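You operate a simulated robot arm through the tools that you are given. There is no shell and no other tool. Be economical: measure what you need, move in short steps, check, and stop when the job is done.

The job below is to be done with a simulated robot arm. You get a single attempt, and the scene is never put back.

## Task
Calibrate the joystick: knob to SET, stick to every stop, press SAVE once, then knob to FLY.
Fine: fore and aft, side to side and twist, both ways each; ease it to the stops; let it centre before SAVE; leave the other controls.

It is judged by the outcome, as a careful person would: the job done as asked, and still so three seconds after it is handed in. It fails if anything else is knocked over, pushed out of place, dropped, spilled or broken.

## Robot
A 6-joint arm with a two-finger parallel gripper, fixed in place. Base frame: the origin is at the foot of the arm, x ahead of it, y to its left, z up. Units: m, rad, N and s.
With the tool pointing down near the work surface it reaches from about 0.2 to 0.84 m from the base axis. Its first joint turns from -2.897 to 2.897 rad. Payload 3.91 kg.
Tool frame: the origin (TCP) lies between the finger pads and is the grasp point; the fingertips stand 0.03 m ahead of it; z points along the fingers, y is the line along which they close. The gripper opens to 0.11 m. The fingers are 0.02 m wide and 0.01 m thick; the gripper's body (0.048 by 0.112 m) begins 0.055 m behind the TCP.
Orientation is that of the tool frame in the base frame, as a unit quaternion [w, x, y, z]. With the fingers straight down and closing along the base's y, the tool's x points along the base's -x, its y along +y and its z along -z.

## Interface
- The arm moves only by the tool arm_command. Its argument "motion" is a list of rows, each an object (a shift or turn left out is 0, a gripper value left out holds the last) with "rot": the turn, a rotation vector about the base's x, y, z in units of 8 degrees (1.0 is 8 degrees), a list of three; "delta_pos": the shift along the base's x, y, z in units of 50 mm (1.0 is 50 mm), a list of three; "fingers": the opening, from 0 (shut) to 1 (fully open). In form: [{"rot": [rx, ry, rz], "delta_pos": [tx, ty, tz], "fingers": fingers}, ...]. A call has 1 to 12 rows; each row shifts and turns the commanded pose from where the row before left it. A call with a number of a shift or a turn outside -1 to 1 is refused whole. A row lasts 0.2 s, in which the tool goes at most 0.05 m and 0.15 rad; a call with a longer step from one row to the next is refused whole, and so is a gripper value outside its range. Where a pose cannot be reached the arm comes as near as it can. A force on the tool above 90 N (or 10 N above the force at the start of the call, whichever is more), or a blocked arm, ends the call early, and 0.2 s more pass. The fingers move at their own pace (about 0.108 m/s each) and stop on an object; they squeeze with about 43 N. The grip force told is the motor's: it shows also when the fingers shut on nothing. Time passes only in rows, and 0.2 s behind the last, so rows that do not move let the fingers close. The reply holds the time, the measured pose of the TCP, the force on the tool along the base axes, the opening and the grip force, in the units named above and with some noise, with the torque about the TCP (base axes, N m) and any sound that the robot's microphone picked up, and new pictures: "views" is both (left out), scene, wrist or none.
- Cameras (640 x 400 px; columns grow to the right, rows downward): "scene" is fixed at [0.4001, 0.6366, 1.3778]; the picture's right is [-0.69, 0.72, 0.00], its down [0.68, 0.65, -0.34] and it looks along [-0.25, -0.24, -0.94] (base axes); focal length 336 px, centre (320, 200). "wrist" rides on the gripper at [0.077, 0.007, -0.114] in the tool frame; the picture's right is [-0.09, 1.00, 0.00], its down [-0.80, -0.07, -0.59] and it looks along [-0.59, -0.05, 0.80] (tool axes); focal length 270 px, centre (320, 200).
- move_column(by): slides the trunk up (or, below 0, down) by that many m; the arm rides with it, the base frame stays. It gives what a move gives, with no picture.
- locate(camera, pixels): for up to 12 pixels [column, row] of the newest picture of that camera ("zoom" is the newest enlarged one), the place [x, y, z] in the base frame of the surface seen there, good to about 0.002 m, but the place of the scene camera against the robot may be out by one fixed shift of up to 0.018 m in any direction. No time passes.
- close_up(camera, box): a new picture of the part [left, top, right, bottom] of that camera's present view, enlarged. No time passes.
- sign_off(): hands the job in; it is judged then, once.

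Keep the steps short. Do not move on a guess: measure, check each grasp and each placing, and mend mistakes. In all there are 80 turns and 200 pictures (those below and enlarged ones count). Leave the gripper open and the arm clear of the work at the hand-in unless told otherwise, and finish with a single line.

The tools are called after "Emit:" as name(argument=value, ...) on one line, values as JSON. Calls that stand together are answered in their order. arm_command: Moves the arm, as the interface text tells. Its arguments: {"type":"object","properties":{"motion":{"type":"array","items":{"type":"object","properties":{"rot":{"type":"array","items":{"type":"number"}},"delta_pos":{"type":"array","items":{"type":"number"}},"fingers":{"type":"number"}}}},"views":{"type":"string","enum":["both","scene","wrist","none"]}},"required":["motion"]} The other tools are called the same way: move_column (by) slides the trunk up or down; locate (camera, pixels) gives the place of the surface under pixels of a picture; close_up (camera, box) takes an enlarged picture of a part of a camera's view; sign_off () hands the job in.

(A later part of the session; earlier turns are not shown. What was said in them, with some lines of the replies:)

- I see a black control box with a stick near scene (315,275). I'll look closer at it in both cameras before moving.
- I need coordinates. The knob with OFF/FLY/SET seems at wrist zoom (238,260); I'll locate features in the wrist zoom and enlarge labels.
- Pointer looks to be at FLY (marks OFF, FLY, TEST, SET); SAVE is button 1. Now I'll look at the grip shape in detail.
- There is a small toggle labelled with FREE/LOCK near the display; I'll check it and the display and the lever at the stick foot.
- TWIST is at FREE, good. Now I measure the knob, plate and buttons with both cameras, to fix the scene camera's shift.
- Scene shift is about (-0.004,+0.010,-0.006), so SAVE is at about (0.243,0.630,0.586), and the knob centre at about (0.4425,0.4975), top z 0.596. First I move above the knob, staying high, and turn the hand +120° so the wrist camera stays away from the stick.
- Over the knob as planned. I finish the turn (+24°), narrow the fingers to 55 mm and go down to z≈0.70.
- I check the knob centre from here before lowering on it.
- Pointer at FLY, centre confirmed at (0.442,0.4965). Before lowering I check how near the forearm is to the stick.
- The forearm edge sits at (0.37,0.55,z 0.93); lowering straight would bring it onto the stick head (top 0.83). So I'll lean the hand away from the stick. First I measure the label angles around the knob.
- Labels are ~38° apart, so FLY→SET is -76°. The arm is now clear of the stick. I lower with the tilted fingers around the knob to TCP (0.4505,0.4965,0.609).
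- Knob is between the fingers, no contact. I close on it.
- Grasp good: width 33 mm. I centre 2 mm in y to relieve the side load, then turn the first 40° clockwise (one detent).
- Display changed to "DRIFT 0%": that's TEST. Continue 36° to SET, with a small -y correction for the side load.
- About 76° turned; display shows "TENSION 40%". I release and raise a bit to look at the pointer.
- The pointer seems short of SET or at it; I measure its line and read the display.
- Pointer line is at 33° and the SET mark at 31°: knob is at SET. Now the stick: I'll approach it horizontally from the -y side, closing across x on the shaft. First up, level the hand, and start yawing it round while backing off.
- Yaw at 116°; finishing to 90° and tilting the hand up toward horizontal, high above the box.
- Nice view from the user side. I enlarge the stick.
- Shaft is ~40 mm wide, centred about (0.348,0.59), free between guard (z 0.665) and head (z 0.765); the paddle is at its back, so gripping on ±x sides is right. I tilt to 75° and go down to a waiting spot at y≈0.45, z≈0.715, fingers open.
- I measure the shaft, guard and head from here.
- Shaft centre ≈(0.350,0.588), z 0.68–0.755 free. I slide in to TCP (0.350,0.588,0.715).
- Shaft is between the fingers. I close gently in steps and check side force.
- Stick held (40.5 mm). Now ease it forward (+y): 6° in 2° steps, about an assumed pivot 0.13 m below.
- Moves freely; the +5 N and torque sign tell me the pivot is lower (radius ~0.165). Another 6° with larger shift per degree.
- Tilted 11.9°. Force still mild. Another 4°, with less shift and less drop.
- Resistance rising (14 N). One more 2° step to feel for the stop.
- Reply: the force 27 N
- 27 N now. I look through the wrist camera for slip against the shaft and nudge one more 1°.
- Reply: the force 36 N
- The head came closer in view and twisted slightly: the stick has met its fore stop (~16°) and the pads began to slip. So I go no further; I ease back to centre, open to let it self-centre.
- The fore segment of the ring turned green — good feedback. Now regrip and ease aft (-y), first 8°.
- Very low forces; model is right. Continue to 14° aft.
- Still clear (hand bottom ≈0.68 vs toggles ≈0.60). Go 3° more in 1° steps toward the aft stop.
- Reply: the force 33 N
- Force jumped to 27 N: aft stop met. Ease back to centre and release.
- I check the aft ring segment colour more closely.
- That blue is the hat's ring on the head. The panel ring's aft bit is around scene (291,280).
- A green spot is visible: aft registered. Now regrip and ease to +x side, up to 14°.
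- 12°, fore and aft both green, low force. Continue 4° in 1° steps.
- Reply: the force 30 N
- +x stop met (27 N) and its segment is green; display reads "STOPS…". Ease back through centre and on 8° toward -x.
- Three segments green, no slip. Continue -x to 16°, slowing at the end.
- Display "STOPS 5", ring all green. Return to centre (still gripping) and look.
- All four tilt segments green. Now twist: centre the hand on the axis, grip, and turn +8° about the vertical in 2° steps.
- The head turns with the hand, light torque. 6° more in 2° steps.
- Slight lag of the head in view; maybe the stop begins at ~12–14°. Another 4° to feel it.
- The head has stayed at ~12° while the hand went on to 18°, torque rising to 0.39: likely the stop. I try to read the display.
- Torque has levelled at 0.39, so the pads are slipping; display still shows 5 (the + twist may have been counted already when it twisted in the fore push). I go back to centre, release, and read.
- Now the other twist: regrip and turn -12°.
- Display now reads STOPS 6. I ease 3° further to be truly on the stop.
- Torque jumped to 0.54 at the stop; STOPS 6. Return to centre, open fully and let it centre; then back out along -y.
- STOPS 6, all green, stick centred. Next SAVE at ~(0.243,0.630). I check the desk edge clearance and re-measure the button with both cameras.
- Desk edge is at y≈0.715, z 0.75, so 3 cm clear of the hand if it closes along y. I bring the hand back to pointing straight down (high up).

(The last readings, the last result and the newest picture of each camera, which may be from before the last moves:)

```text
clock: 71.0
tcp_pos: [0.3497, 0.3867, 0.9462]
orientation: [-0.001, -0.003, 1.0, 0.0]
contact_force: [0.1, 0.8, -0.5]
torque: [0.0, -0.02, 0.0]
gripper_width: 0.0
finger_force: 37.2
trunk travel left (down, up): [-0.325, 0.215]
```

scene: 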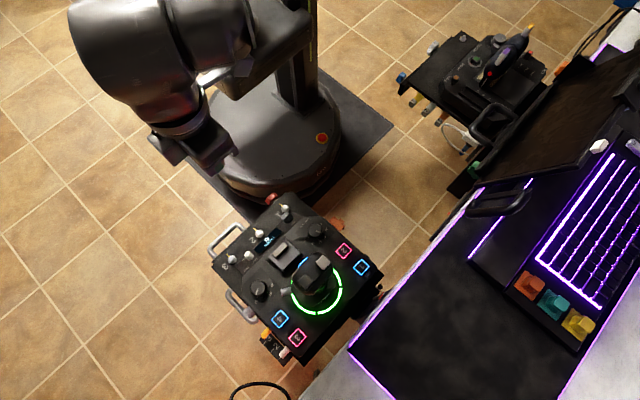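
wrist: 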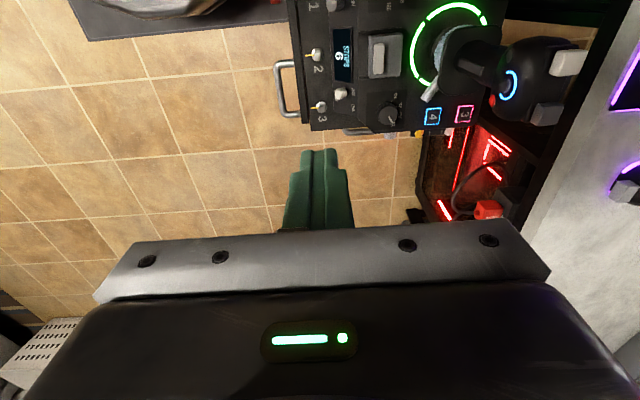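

Hand down, fingers shut. I move high over to above SAVE with a 12° lean away from the stick.

Emit:
arm_command(motion=[{"rot": [0, -0.75, 0], "delta_pos": [-0.555, 0, 0]}, {"rot": [0, -0.75, 0], "delta_pos": [-0.555, 0, 0]}, {"delta_pos": [-0.555, 0.4, 0]}, {"delta_pos": [-0.555, 0.7, 0]}, {"delta_pos": [0, 0.8, 0]}, {"delta_pos": [0, 0.8, 0]}, {"delta_pos": [0, 0.8, 0]}, {"delta_pos": [0, 0.8, 0]}, {"delta_pos": [0, 0.58, 0]}, {}])

```text
clock: 73.2
tcp_pos: [0.2411, 0.6274, 0.9434]
orientation: [0.104, -0.002, 0.995, 0.0]
contact_force: [0.6, -0.4, -0.2]
torque: [-0.01, 0.01, 0.02]
gripper_width: 0.0001
finger_force: 37.6
trunk travel left (down, up): [-0.325, 0.215]
```

scene: 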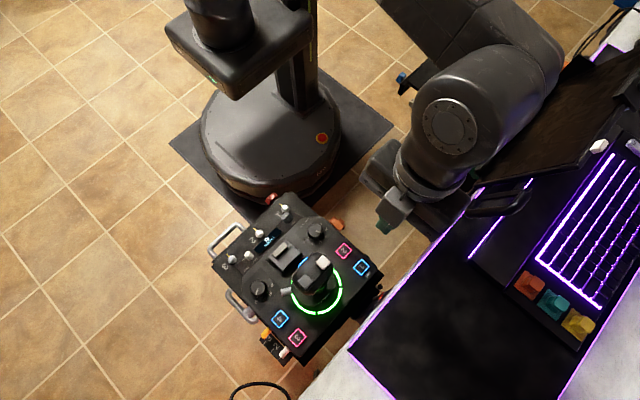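
wrist: 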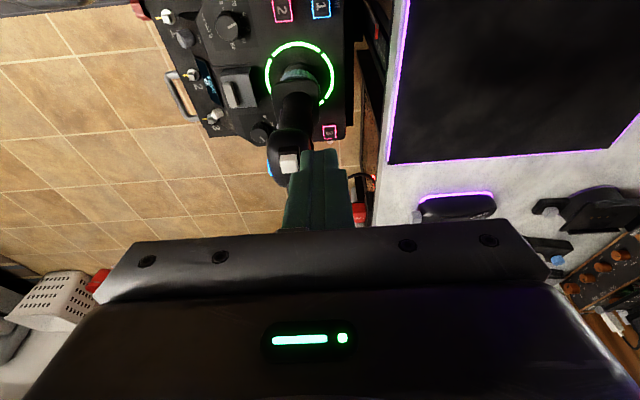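

The forearm now lies over the left side; before descending I check its location against the desk and monitor.

Emit:
locate(camera="scene", pixels=[[450, 125], [500, 130], [550, 60], [430, 190], [560, 120], [500, 200], [470, 210], [430, 30], [520, 160], [600, 80]])

Emit:
locate(camera="wrist", pixels=[[320, 8], [283, 8], [288, 162], [316, 8], [325, 10], [397, 120]])

```text
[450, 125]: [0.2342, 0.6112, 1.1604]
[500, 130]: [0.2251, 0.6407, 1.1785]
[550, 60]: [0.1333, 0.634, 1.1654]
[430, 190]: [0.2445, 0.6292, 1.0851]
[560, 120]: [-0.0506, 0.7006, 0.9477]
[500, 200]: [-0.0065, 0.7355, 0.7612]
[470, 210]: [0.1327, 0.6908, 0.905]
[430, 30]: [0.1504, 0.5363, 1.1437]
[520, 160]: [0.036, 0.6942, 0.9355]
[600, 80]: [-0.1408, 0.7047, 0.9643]
```

```text
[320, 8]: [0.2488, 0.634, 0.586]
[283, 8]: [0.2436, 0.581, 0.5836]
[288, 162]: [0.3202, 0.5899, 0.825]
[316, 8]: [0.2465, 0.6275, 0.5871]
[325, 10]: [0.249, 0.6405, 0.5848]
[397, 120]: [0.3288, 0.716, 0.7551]
```

I look closer at the region between the hand and the monitor.

Emit:
close_up(camera="scene", box=[350, 60, 570, 260])

```text
2.00 times, centred on (460, 160) of scene
```

zoom: 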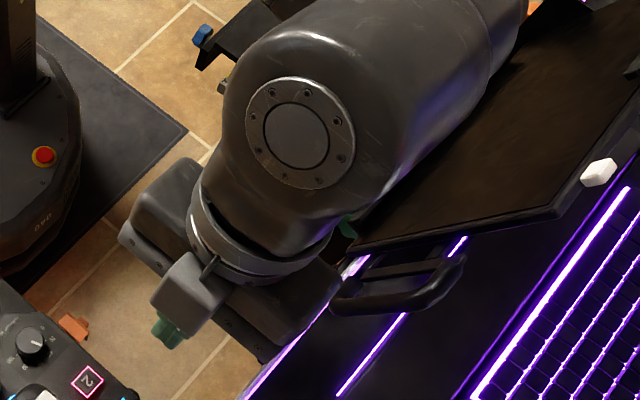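

Emit:
locate(camera="zoom", pixels=[[372, 242], [400, 225], [340, 300], [400, 302], [445, 285], [450, 235], [548, 207], [300, 340], [330, 290], [345, 230], [480, 60], [400, 130]])

```text
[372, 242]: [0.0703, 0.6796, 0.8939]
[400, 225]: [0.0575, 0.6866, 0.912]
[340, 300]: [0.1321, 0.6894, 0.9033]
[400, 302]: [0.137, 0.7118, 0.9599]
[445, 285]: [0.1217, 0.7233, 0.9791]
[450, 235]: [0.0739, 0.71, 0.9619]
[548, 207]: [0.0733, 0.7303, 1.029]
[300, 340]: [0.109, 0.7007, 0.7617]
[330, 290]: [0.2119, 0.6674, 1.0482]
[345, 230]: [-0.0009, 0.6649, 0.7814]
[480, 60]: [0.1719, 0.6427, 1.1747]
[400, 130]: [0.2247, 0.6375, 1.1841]
```

There's a monitor with a handle at x≤0.137, y≥0.70, z 0.88–1.03. The forearm has only ~4 cm margin, so I add a lean of 12° toward -y, then descend part-way (z≈0.80).

Emit:
arm_command(motion=[{"rot": [0.75, 0, 0], "delta_pos": [0.047, 0.044, 0]}, {"rot": [0.75, 0, 0], "delta_pos": [0.047, 0.044, 0]}, {"delta_pos": [0, 0, -0.7]}, {"delta_pos": [0, 0, -0.7]}, {"delta_pos": [0, 0, -0.7]}, {"delta_pos": [0, 0, -0.7]}, {}])

Emit:
close_up(camera="scene", box=[300, 100, 540, 300])

```text
clock: 74.8
tcp_pos: [0.2435, 0.6348, 0.807]
orientation: [0.104, 0.01, 0.989, 0.103]
contact_force: [-0.2, 0.0, 0.1]
torque: [-0.01, 0.02, -0.01]
gripper_width: 0.0
finger_force: 37.5
trunk travel left (down, up): [-0.325, 0.215]
```

scene: 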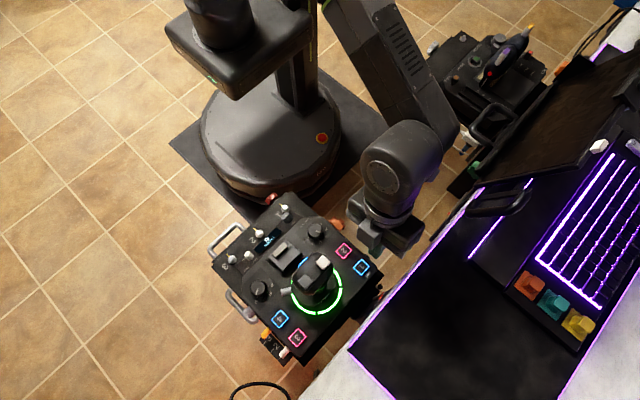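
wrist: 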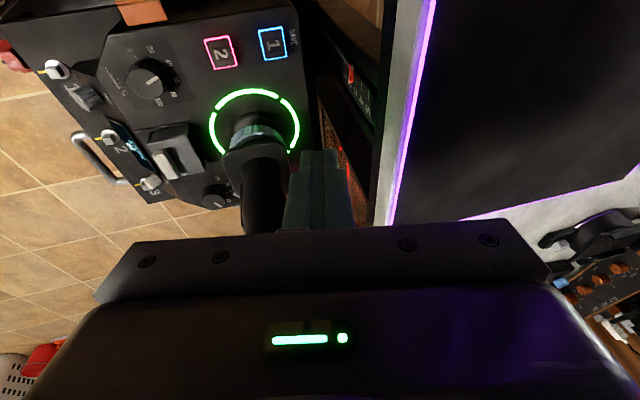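

```text
2.00 times, centred on (420, 200) of scene
```

zoom: 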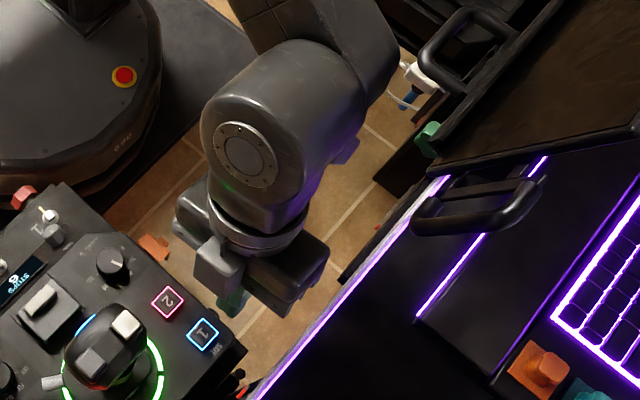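

Plenty of clearance now. I measure the button again from the wrist camera.

Emit:
locate(camera="wrist", pixels=[[273, 44], [262, 46], [284, 42], [273, 32], [273, 55], [222, 53]])

```text
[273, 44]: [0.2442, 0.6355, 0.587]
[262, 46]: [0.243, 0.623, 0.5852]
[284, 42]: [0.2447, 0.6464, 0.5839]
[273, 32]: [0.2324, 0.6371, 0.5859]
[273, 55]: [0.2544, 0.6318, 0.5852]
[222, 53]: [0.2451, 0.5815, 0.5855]
```

Button centre (0.244,0.635), top z 0.586. Contact expected at TCP z≈0.619. I descend to ≈0.632.

Emit:
arm_command(motion=[{"delta_pos": [-0.034, -0.04, -0.6]}, {"delta_pos": [0, 0, -0.7]}, {"delta_pos": [0, 0, -0.7]}, {"delta_pos": [0, 0, -0.7]}, {"delta_pos": [0, 0, -0.5]}, {"delta_pos": [0, 0, -0.3]}, {}])

Emit:
close_up(camera="scene", box=[260, 180, 420, 300])

```text
clock: 76.4
tcp_pos: [0.2414, 0.631, 0.6327]
orientation: [0.103, 0.01, 0.989, 0.104]
contact_force: [-0.1, 0.0, -0.3]
torque: [0.0, -0.01, -0.01]
gripper_width: 0.0
finger_force: 37.8
trunk travel left (down, up): [-0.325, 0.215]
```

scene: 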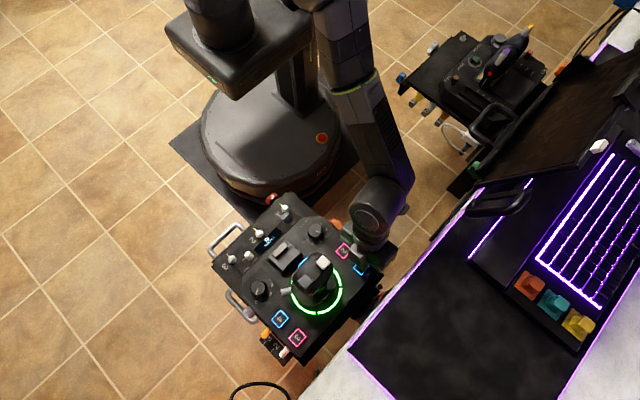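
wrist: 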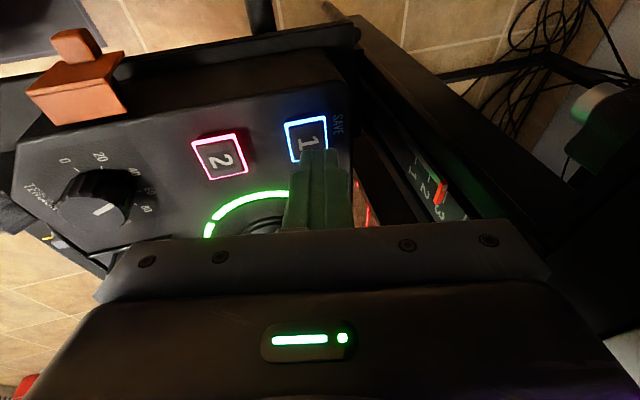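

```text
3.33 times, centred on (340, 240) of scene
```

zoom: 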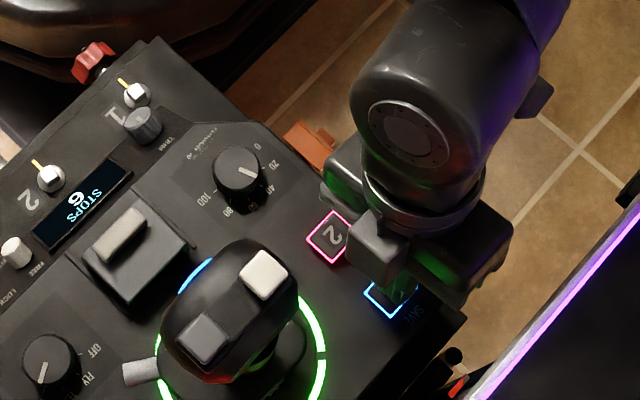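

Fingertips are right over button 1. Lower to contact, then 1 mm steps, watching force and display.

Emit:
arm_command(motion=[{"delta_pos": [0, 0, -0.12]}, {"delta_pos": [0, 0, -0.1]}, {"delta_pos": [0, 0, -0.04]}, {"delta_pos": [0, 0, -0.02]}, {}], views="none")

Emit:
close_up(camera="scene", box=[260, 180, 420, 300])

```text
clock: 77.6
tcp_pos: [0.2408, 0.6327, 0.6171]
orientation: [0.103, 0.01, 0.989, 0.105]
contact_force: [-0.5, 0.4, 0.7]
torque: [0.02, -0.02, 0.01]
gripper_width: 0.0
finger_force: 37.5
trunk travel left (down, up): [-0.325, 0.215]
```

```text
3.33 times, centred on (340, 240) of scene
```

zoom: 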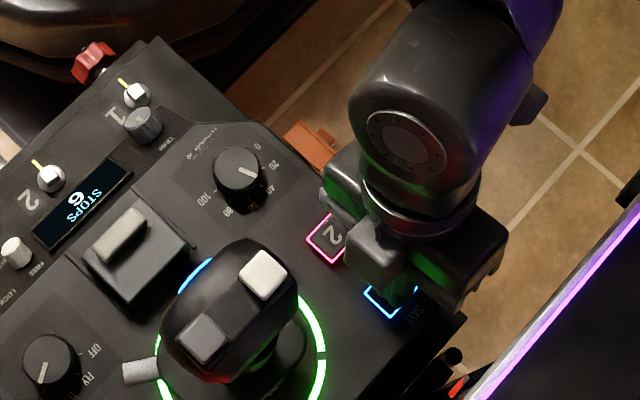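

No contact yet. Continue down 1 mm per row, 4 mm.

Emit:
arm_command(motion=[{"delta_pos": [0, 0, -0.02]}, {"delta_pos": [0, 0, -0.02]}, {"delta_pos": [0, 0, -0.02]}, {"delta_pos": [0, 0, -0.02]}], views="wrist")

Emit:
close_up(camera="scene", box=[260, 180, 420, 300])

```text
clock: 78.6
tcp_pos: [0.2406, 0.6318, 0.6133]
orientation: [0.104, 0.01, 0.989, 0.104]
contact_force: [-0.1, 0.2, 1.3]
torque: [-0.02, -0.02, 0.01]
gripper_width: 0.0001
finger_force: 37.8
trunk travel left (down, up): [-0.325, 0.215]
heard: click
```

wrist: 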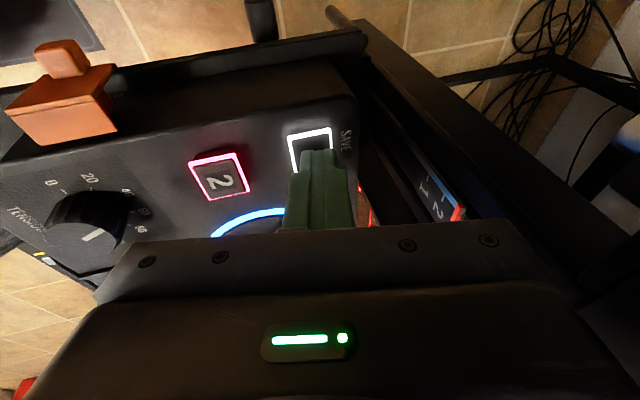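

```text
3.33 times, centred on (340, 240) of scene
```

zoom: 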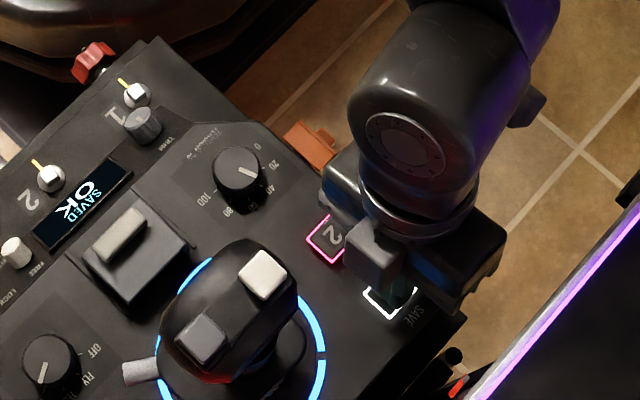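

Click heard, display "SAVED OK". I lift straight off, rise to z≈0.95 and level the hand.

Emit:
arm_command(motion=[{"delta_pos": [0, 0, 0.4]}, {"delta_pos": [0, 0, 0.8]}, {"delta_pos": [0, 0, 0.9]}, {"delta_pos": [0, 0, 0.9]}, {"delta_pos": [0, 0, 0.9]}, {"delta_pos": [0, 0, 0.9]}, {"delta_pos": [0, 0, 0.9]}, {"delta_pos": [0, 0, 0.9]}, {"rot": [-0.75, 0, 0], "delta_pos": [0.4, -0.3, 0]}, {"rot": [-0.75, 0, 0], "delta_pos": [0.4, -0.3, 0]}, {"rot": [0, 0.75, 0], "delta_pos": [0.4, -0.3, 0]}, {"rot": [0, 0.75, 0], "delta_pos": [0.4, -0.3, 0]}], views="none")

Emit:
arm_command(motion=[{"rot": [0, 0, 1], "delta_pos": [0.4, -0.3, 0], "fingers": 0.55}, {"rot": [0, 0, 1], "delta_pos": [0.4, -0.3, 0]}, {"rot": [0, 0, 1], "delta_pos": [0.4, -0.3, 0]}, {"rot": [0, 0, 1], "delta_pos": [0.4, -0.3, 0]}, {"rot": [0, 0, 1], "delta_pos": [0.4, -0.3, 0]}, {"rot": [0, 0, 1], "delta_pos": [0.4, -0.2, 0]}, {"rot": [0, 0, 1]}, {"rot": [0, 0, 1]}, {"rot": [0, 0, 1]}, {"rot": [0, 0, 1]}, {"rot": [0, 0, 1]}, {"rot": [0, 0, 1]}])

Emit:
close_up(camera="scene", box=[220, 200, 380, 320])

```text
clock: 81.2
tcp_pos: [0.3198, 0.5715, 0.9399]
orientation: [-0.002, -0.002, 1.0, 0.0]
contact_force: [0.6, 0.2, 0.5]
torque: [0.01, 0.0, 0.03]
gripper_width: 0.0003
finger_force: 38.1
trunk travel left (down, up): [-0.325, 0.215]
```

```text
clock: 83.8
tcp_pos: [0.4404, 0.4864, 0.9415]
orientation: [0.001, 0.745, -0.667, 0.0]
contact_force: [-0.6, 0.3, -0.7]
torque: [0.0, -0.03, -0.01]
gripper_width: 0.0605
finger_force: 0.0
trunk travel left (down, up): [-0.325, 0.215]
```

scene: 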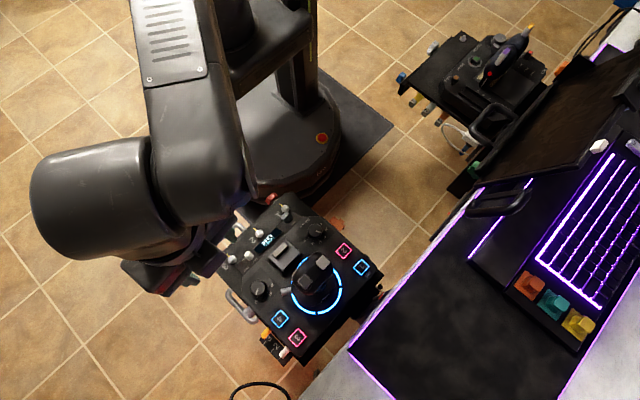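
wrist: 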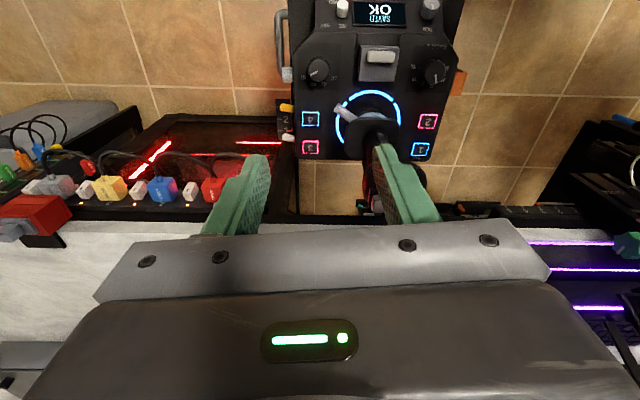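

```text
3.33 times, centred on (300, 260) of scene
```

zoom: 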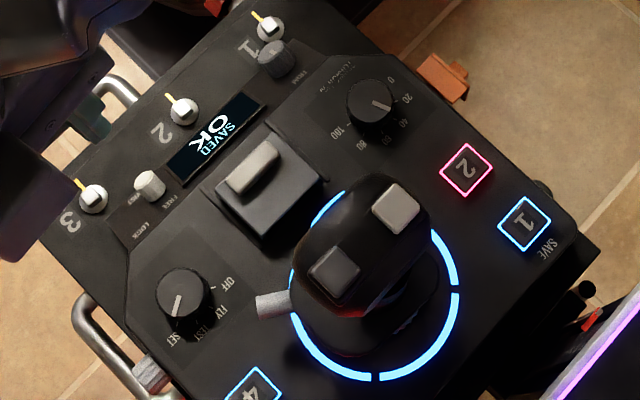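

SAVED OK is stable and the ring is back to blue. Now set up the leaning pose over the knob again (8° more yaw, 22° lean) and descend to z≈0.70.

Emit:
arm_command(motion=[{"rot": [0, 0, 1]}, {"rot": [0.89, 0.22, 0], "delta_pos": [0.02, 0.02, 0]}, {"rot": [0.89, 0.22, 0], "delta_pos": [0.02, 0.02, 0]}, {"rot": [0.89, 0.22, 0]}, {"delta_pos": [0, 0, -0.8]}, {"delta_pos": [0, 0, -0.8]}, {"delta_pos": [0, 0, -0.8]}, {"delta_pos": [0, 0, -0.8]}, {"delta_pos": [0, 0, -0.8]}, {"delta_pos": [0, 0, -0.8]}, {}])

```text
clock: 86.2
tcp_pos: [0.4425, 0.4926, 0.7013]
orientation: [-0.118, 0.775, -0.603, -0.15]
contact_force: [-0.6, 0.2, 0.2]
torque: [-0.03, -0.01, -0.02]
gripper_width: 0.0605
finger_force: 0.0
trunk travel left (down, up): [-0.325, 0.215]
```

scene: 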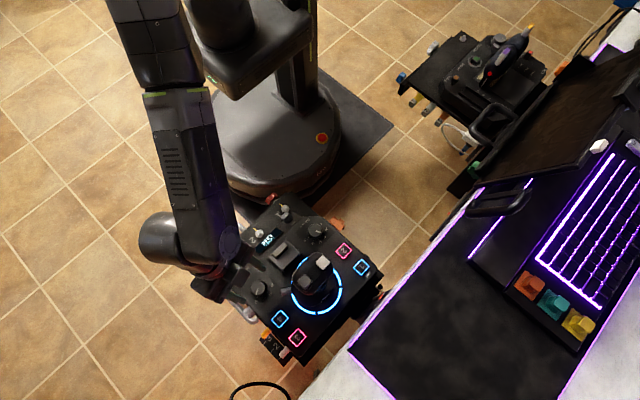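
wrist: 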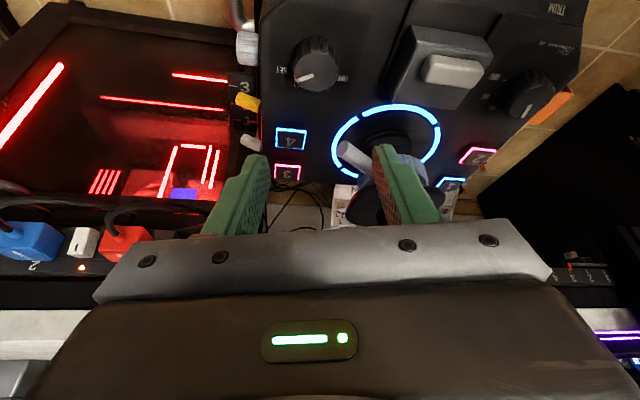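

Same orientation as before. Adjust to (0.4445,0.488) and descend to z≈0.6075, then close.

Emit:
arm_command(motion=[{"delta_pos": [0.044, -0.096, -0.5]}, {"delta_pos": [0, 0, -0.5]}, {"delta_pos": [0, 0, -0.4]}, {"delta_pos": [0, 0, -0.3]}, {"delta_pos": [0, 0, -0.17]}, {}], views="wrist")

```text
clock: 87.6
tcp_pos: [0.444, 0.4853, 0.6087]
orientation: [-0.117, 0.775, -0.603, -0.15]
contact_force: [-0.4, -0.5, -0.3]
torque: [0.0, -0.03, -0.02]
gripper_width: 0.0605
finger_force: 0.1
trunk travel left (down, up): [-0.325, 0.215]
```

wrist: 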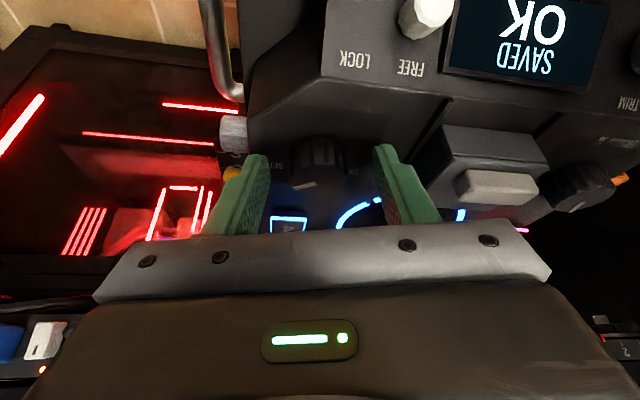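

Knob between fingers. Close on it.

Emit:
arm_command(motion=[{"delta_pos": [0, 0.04, -0.01], "fingers": 0.35}, {"fingers": 0.2}, {"fingers": 0.15}, {"fingers": 0.1}], views="none")

```text
clock: 88.6
tcp_pos: [0.4468, 0.4865, 0.6076]
orientation: [-0.118, 0.774, -0.604, -0.15]
contact_force: [2.4, -0.8, 1.0]
torque: [-0.2, -0.02, 0.02]
gripper_width: 0.0328
finger_force: 44.6
trunk travel left (down, up): [-0.325, 0.215]
```

Good grip, low side force. Turn back +36° (to TEST) first.

Emit:
arm_command(motion=[{"rot": [0, 0, 0.5], "delta_pos": [0.012, 0.003, 0]}, {"rot": [0, 0, 1], "delta_pos": [0.023, 0.009, 0]}, {"rot": [0, 0, 1], "delta_pos": [0.022, 0.013, 0]}, {"rot": [0, 0, 1], "delta_pos": [0.02, 0.015, 0]}, {"rot": [0, 0, 1], "delta_pos": [0.017, 0.018, 0]}], views="none")

Emit:
arm_command(motion=[{"rot": [0, 0, 1], "delta_pos": [0.015, 0.02, 0]}, {"rot": [0, 0, 1], "delta_pos": [0.012, 0.022, 0]}, {"rot": [0, 0, 1], "delta_pos": [0.009, 0.024, 0]}, {"rot": [0, 0, 1], "delta_pos": [0.005, 0.025, 0]}, {"rot": [0, 0, 1], "delta_pos": [0.002, 0.025, 0]}, {}])

Emit:
close_up(camera="scene", box=[220, 200, 380, 320])

```text
clock: 89.8
tcp_pos: [0.4508, 0.491, 0.6076]
orientation: [-0.066, 0.923, -0.333, -0.179]
contact_force: [9.3, 8.2, -1.0]
torque: [0.62, 0.23, -0.15]
gripper_width: 0.0326
finger_force: 44.5
trunk travel left (down, up): [-0.325, 0.215]
```

```text
clock: 91.2
tcp_pos: [0.4521, 0.4984, 0.608]
orientation: [-0.002, 0.982, 0.003, -0.189]
contact_force: [15.4, 33.2, 8.4]
torque: [0.59, 0.13, -0.33]
gripper_width: 0.0327
finger_force: 44.6
trunk travel left (down, up): [-0.325, 0.215]
```

scene: 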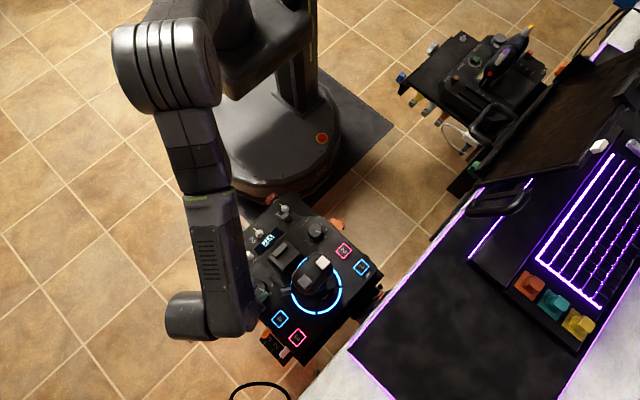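
wrist: 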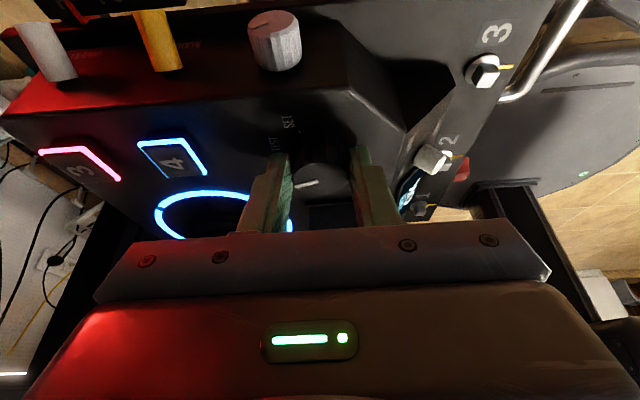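

```text
3.33 times, centred on (300, 260) of scene
```

zoom: 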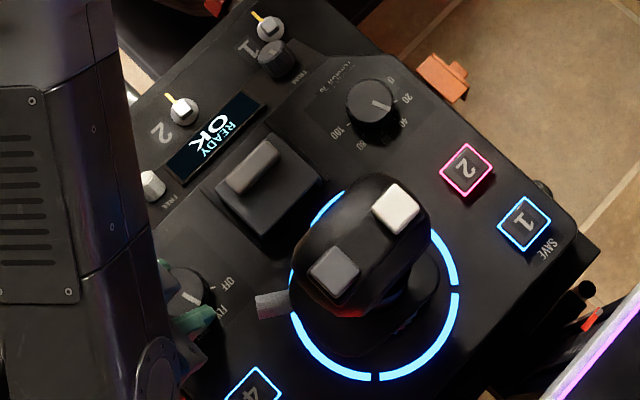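

Display "READY OK" at FLY. I relieve the side load (+y,+x a few mm), release, and lift straight off.

Emit:
arm_command(motion=[{"delta_pos": [0.03, 0.08, -0.01]}, {}, {"fingers": 0.3}, {"fingers": 0.55}, {}, {"delta_pos": [0, -0.04, 0.3]}, {"delta_pos": [0, 0, 0.6]}, {"delta_pos": [0, 0, 0.8]}, {"delta_pos": [0, 0, 0.9]}, {"delta_pos": [0, 0, 0.9]}, {"delta_pos": [0, -0.3, 0.9]}, {"delta_pos": [0, -0.5, 0.9]}])

Emit:
arm_command(motion=[{"delta_pos": [0, -0.9, 0.5], "fingers": 1}, {"delta_pos": [0, -0.9, 0.3]}, {"delta_pos": [0, -0.9, 0]}, {"delta_pos": [0, -0.5, 0]}, {}])

Emit:
close_up(camera="scene", box=[205, 180, 385, 370])

Emit:
close_up(camera="scene", box=[235, 265, 300, 310])

```text
refused: row 12 steps farther than a row can; nothing moved
```

```text
refused: row 1 steps farther than a row can; nothing moved
```

```text
2.11 times, centred on (295, 275) of scene
```

zoom: 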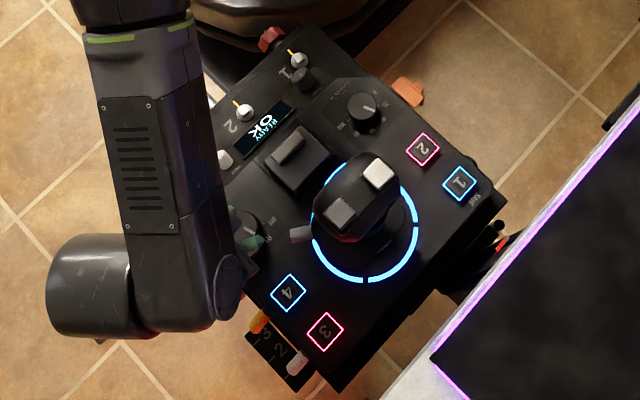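

```text
8.89 times, centred on (268, 288) of scene
```

zoom: 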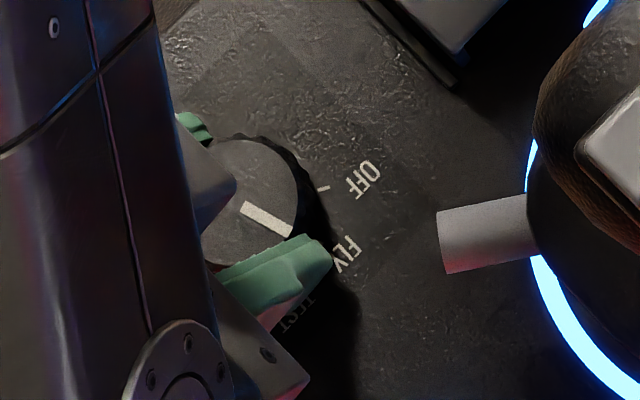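

Both moves were refused for over-long steps, so nothing moved. I resend with smaller steps: relieve, open, lift straight.

Emit:
arm_command(motion=[{"delta_pos": [0.03, 0.08, -0.01]}, {}, {"fingers": 0.3}, {"fingers": 0.55}, {}, {"delta_pos": [0, -0.04, 0.3]}, {"delta_pos": [0, 0, 0.6]}, {"delta_pos": [0, 0, 0.8]}, {"delta_pos": [0, 0, 0.9]}, {"delta_pos": [0, 0, 0.9]}, {"delta_pos": [0, -0.3, 0.8]}, {"delta_pos": [0, -0.4, 0.8]}], views="none")

Emit:
arm_command(motion=[{"delta_pos": [0, -0.7, 0.5], "fingers": 1}, {"delta_pos": [0, -0.8, 0.3]}, {"delta_pos": [0, -0.8, 0]}, {"delta_pos": [0, -0.5, 0]}, {}])

Emit:
close_up(camera="scene", box=[205, 180, 385, 370])

Emit:
close_up(camera="scene", box=[235, 225, 315, 310])

```text
clock: 93.8
tcp_pos: [0.4536, 0.4602, 0.8672]
orientation: [0.0, 0.982, 0.002, -0.191]
contact_force: [0.0, -0.4, -0.2]
torque: [-0.02, -0.02, 0.0]
gripper_width: 0.0608
finger_force: 0.1
trunk travel left (down, up): [-0.325, 0.215]
```

```text
clock: 95.0
tcp_pos: [0.4544, 0.3224, 0.9052]
orientation: [0.0, 0.982, 0.002, -0.191]
contact_force: [-0.4, -0.4, 0.6]
torque: [0.0, 0.01, 0.03]
gripper_width: 0.1099
finger_force: 0.1
trunk travel left (down, up): [-0.325, 0.215]
```

scene: 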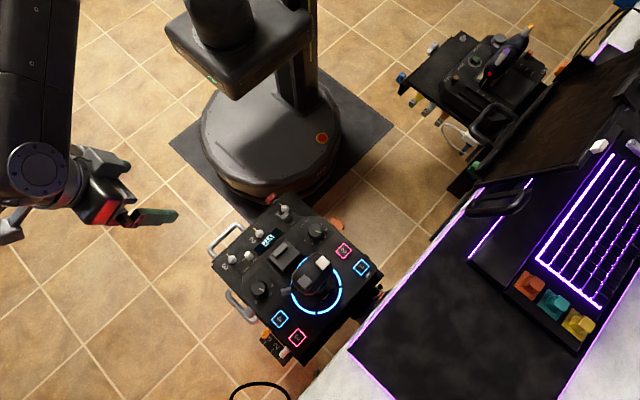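
wrist: 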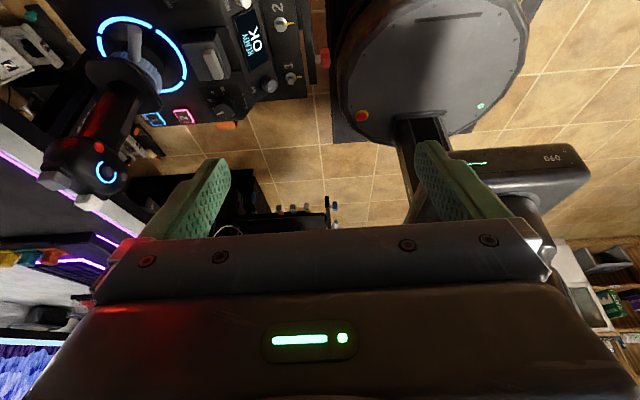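

```text
2.11 times, centred on (295, 275) of scene
```

zoom: 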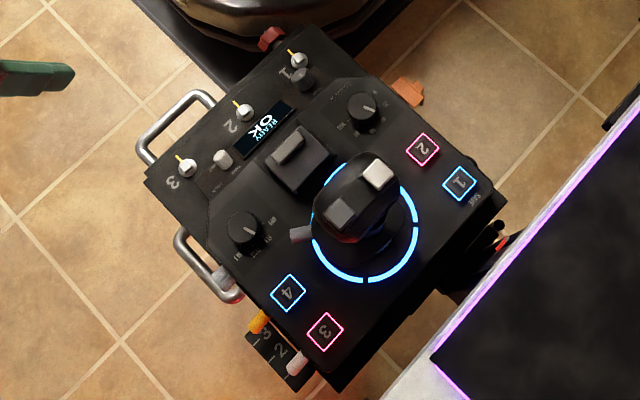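

```text
4.71 times, centred on (275, 268) of scene
```

zoom: 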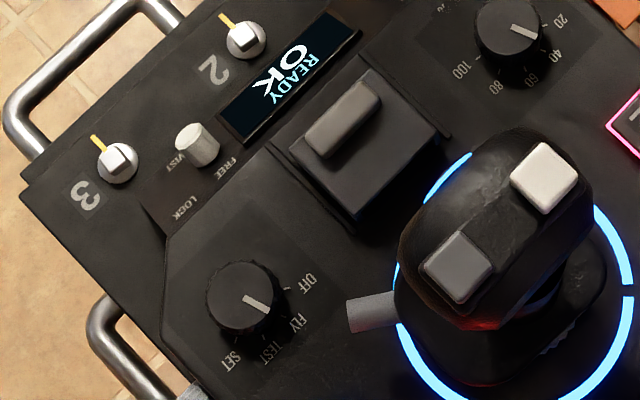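

Knob points to FLY as at the start, the display reads READY OK, the stick is centred, the other controls are unchanged and the arm is clear with the gripper open. Handing in.

Emit:
sign_off()

```text
The job is handed in.
```

The joystick is calibrated: all six stops were registered, SAVE was pressed once with the stick centred ("SAVED OK"), and the knob is back at FLY with the display reading "READY OK".
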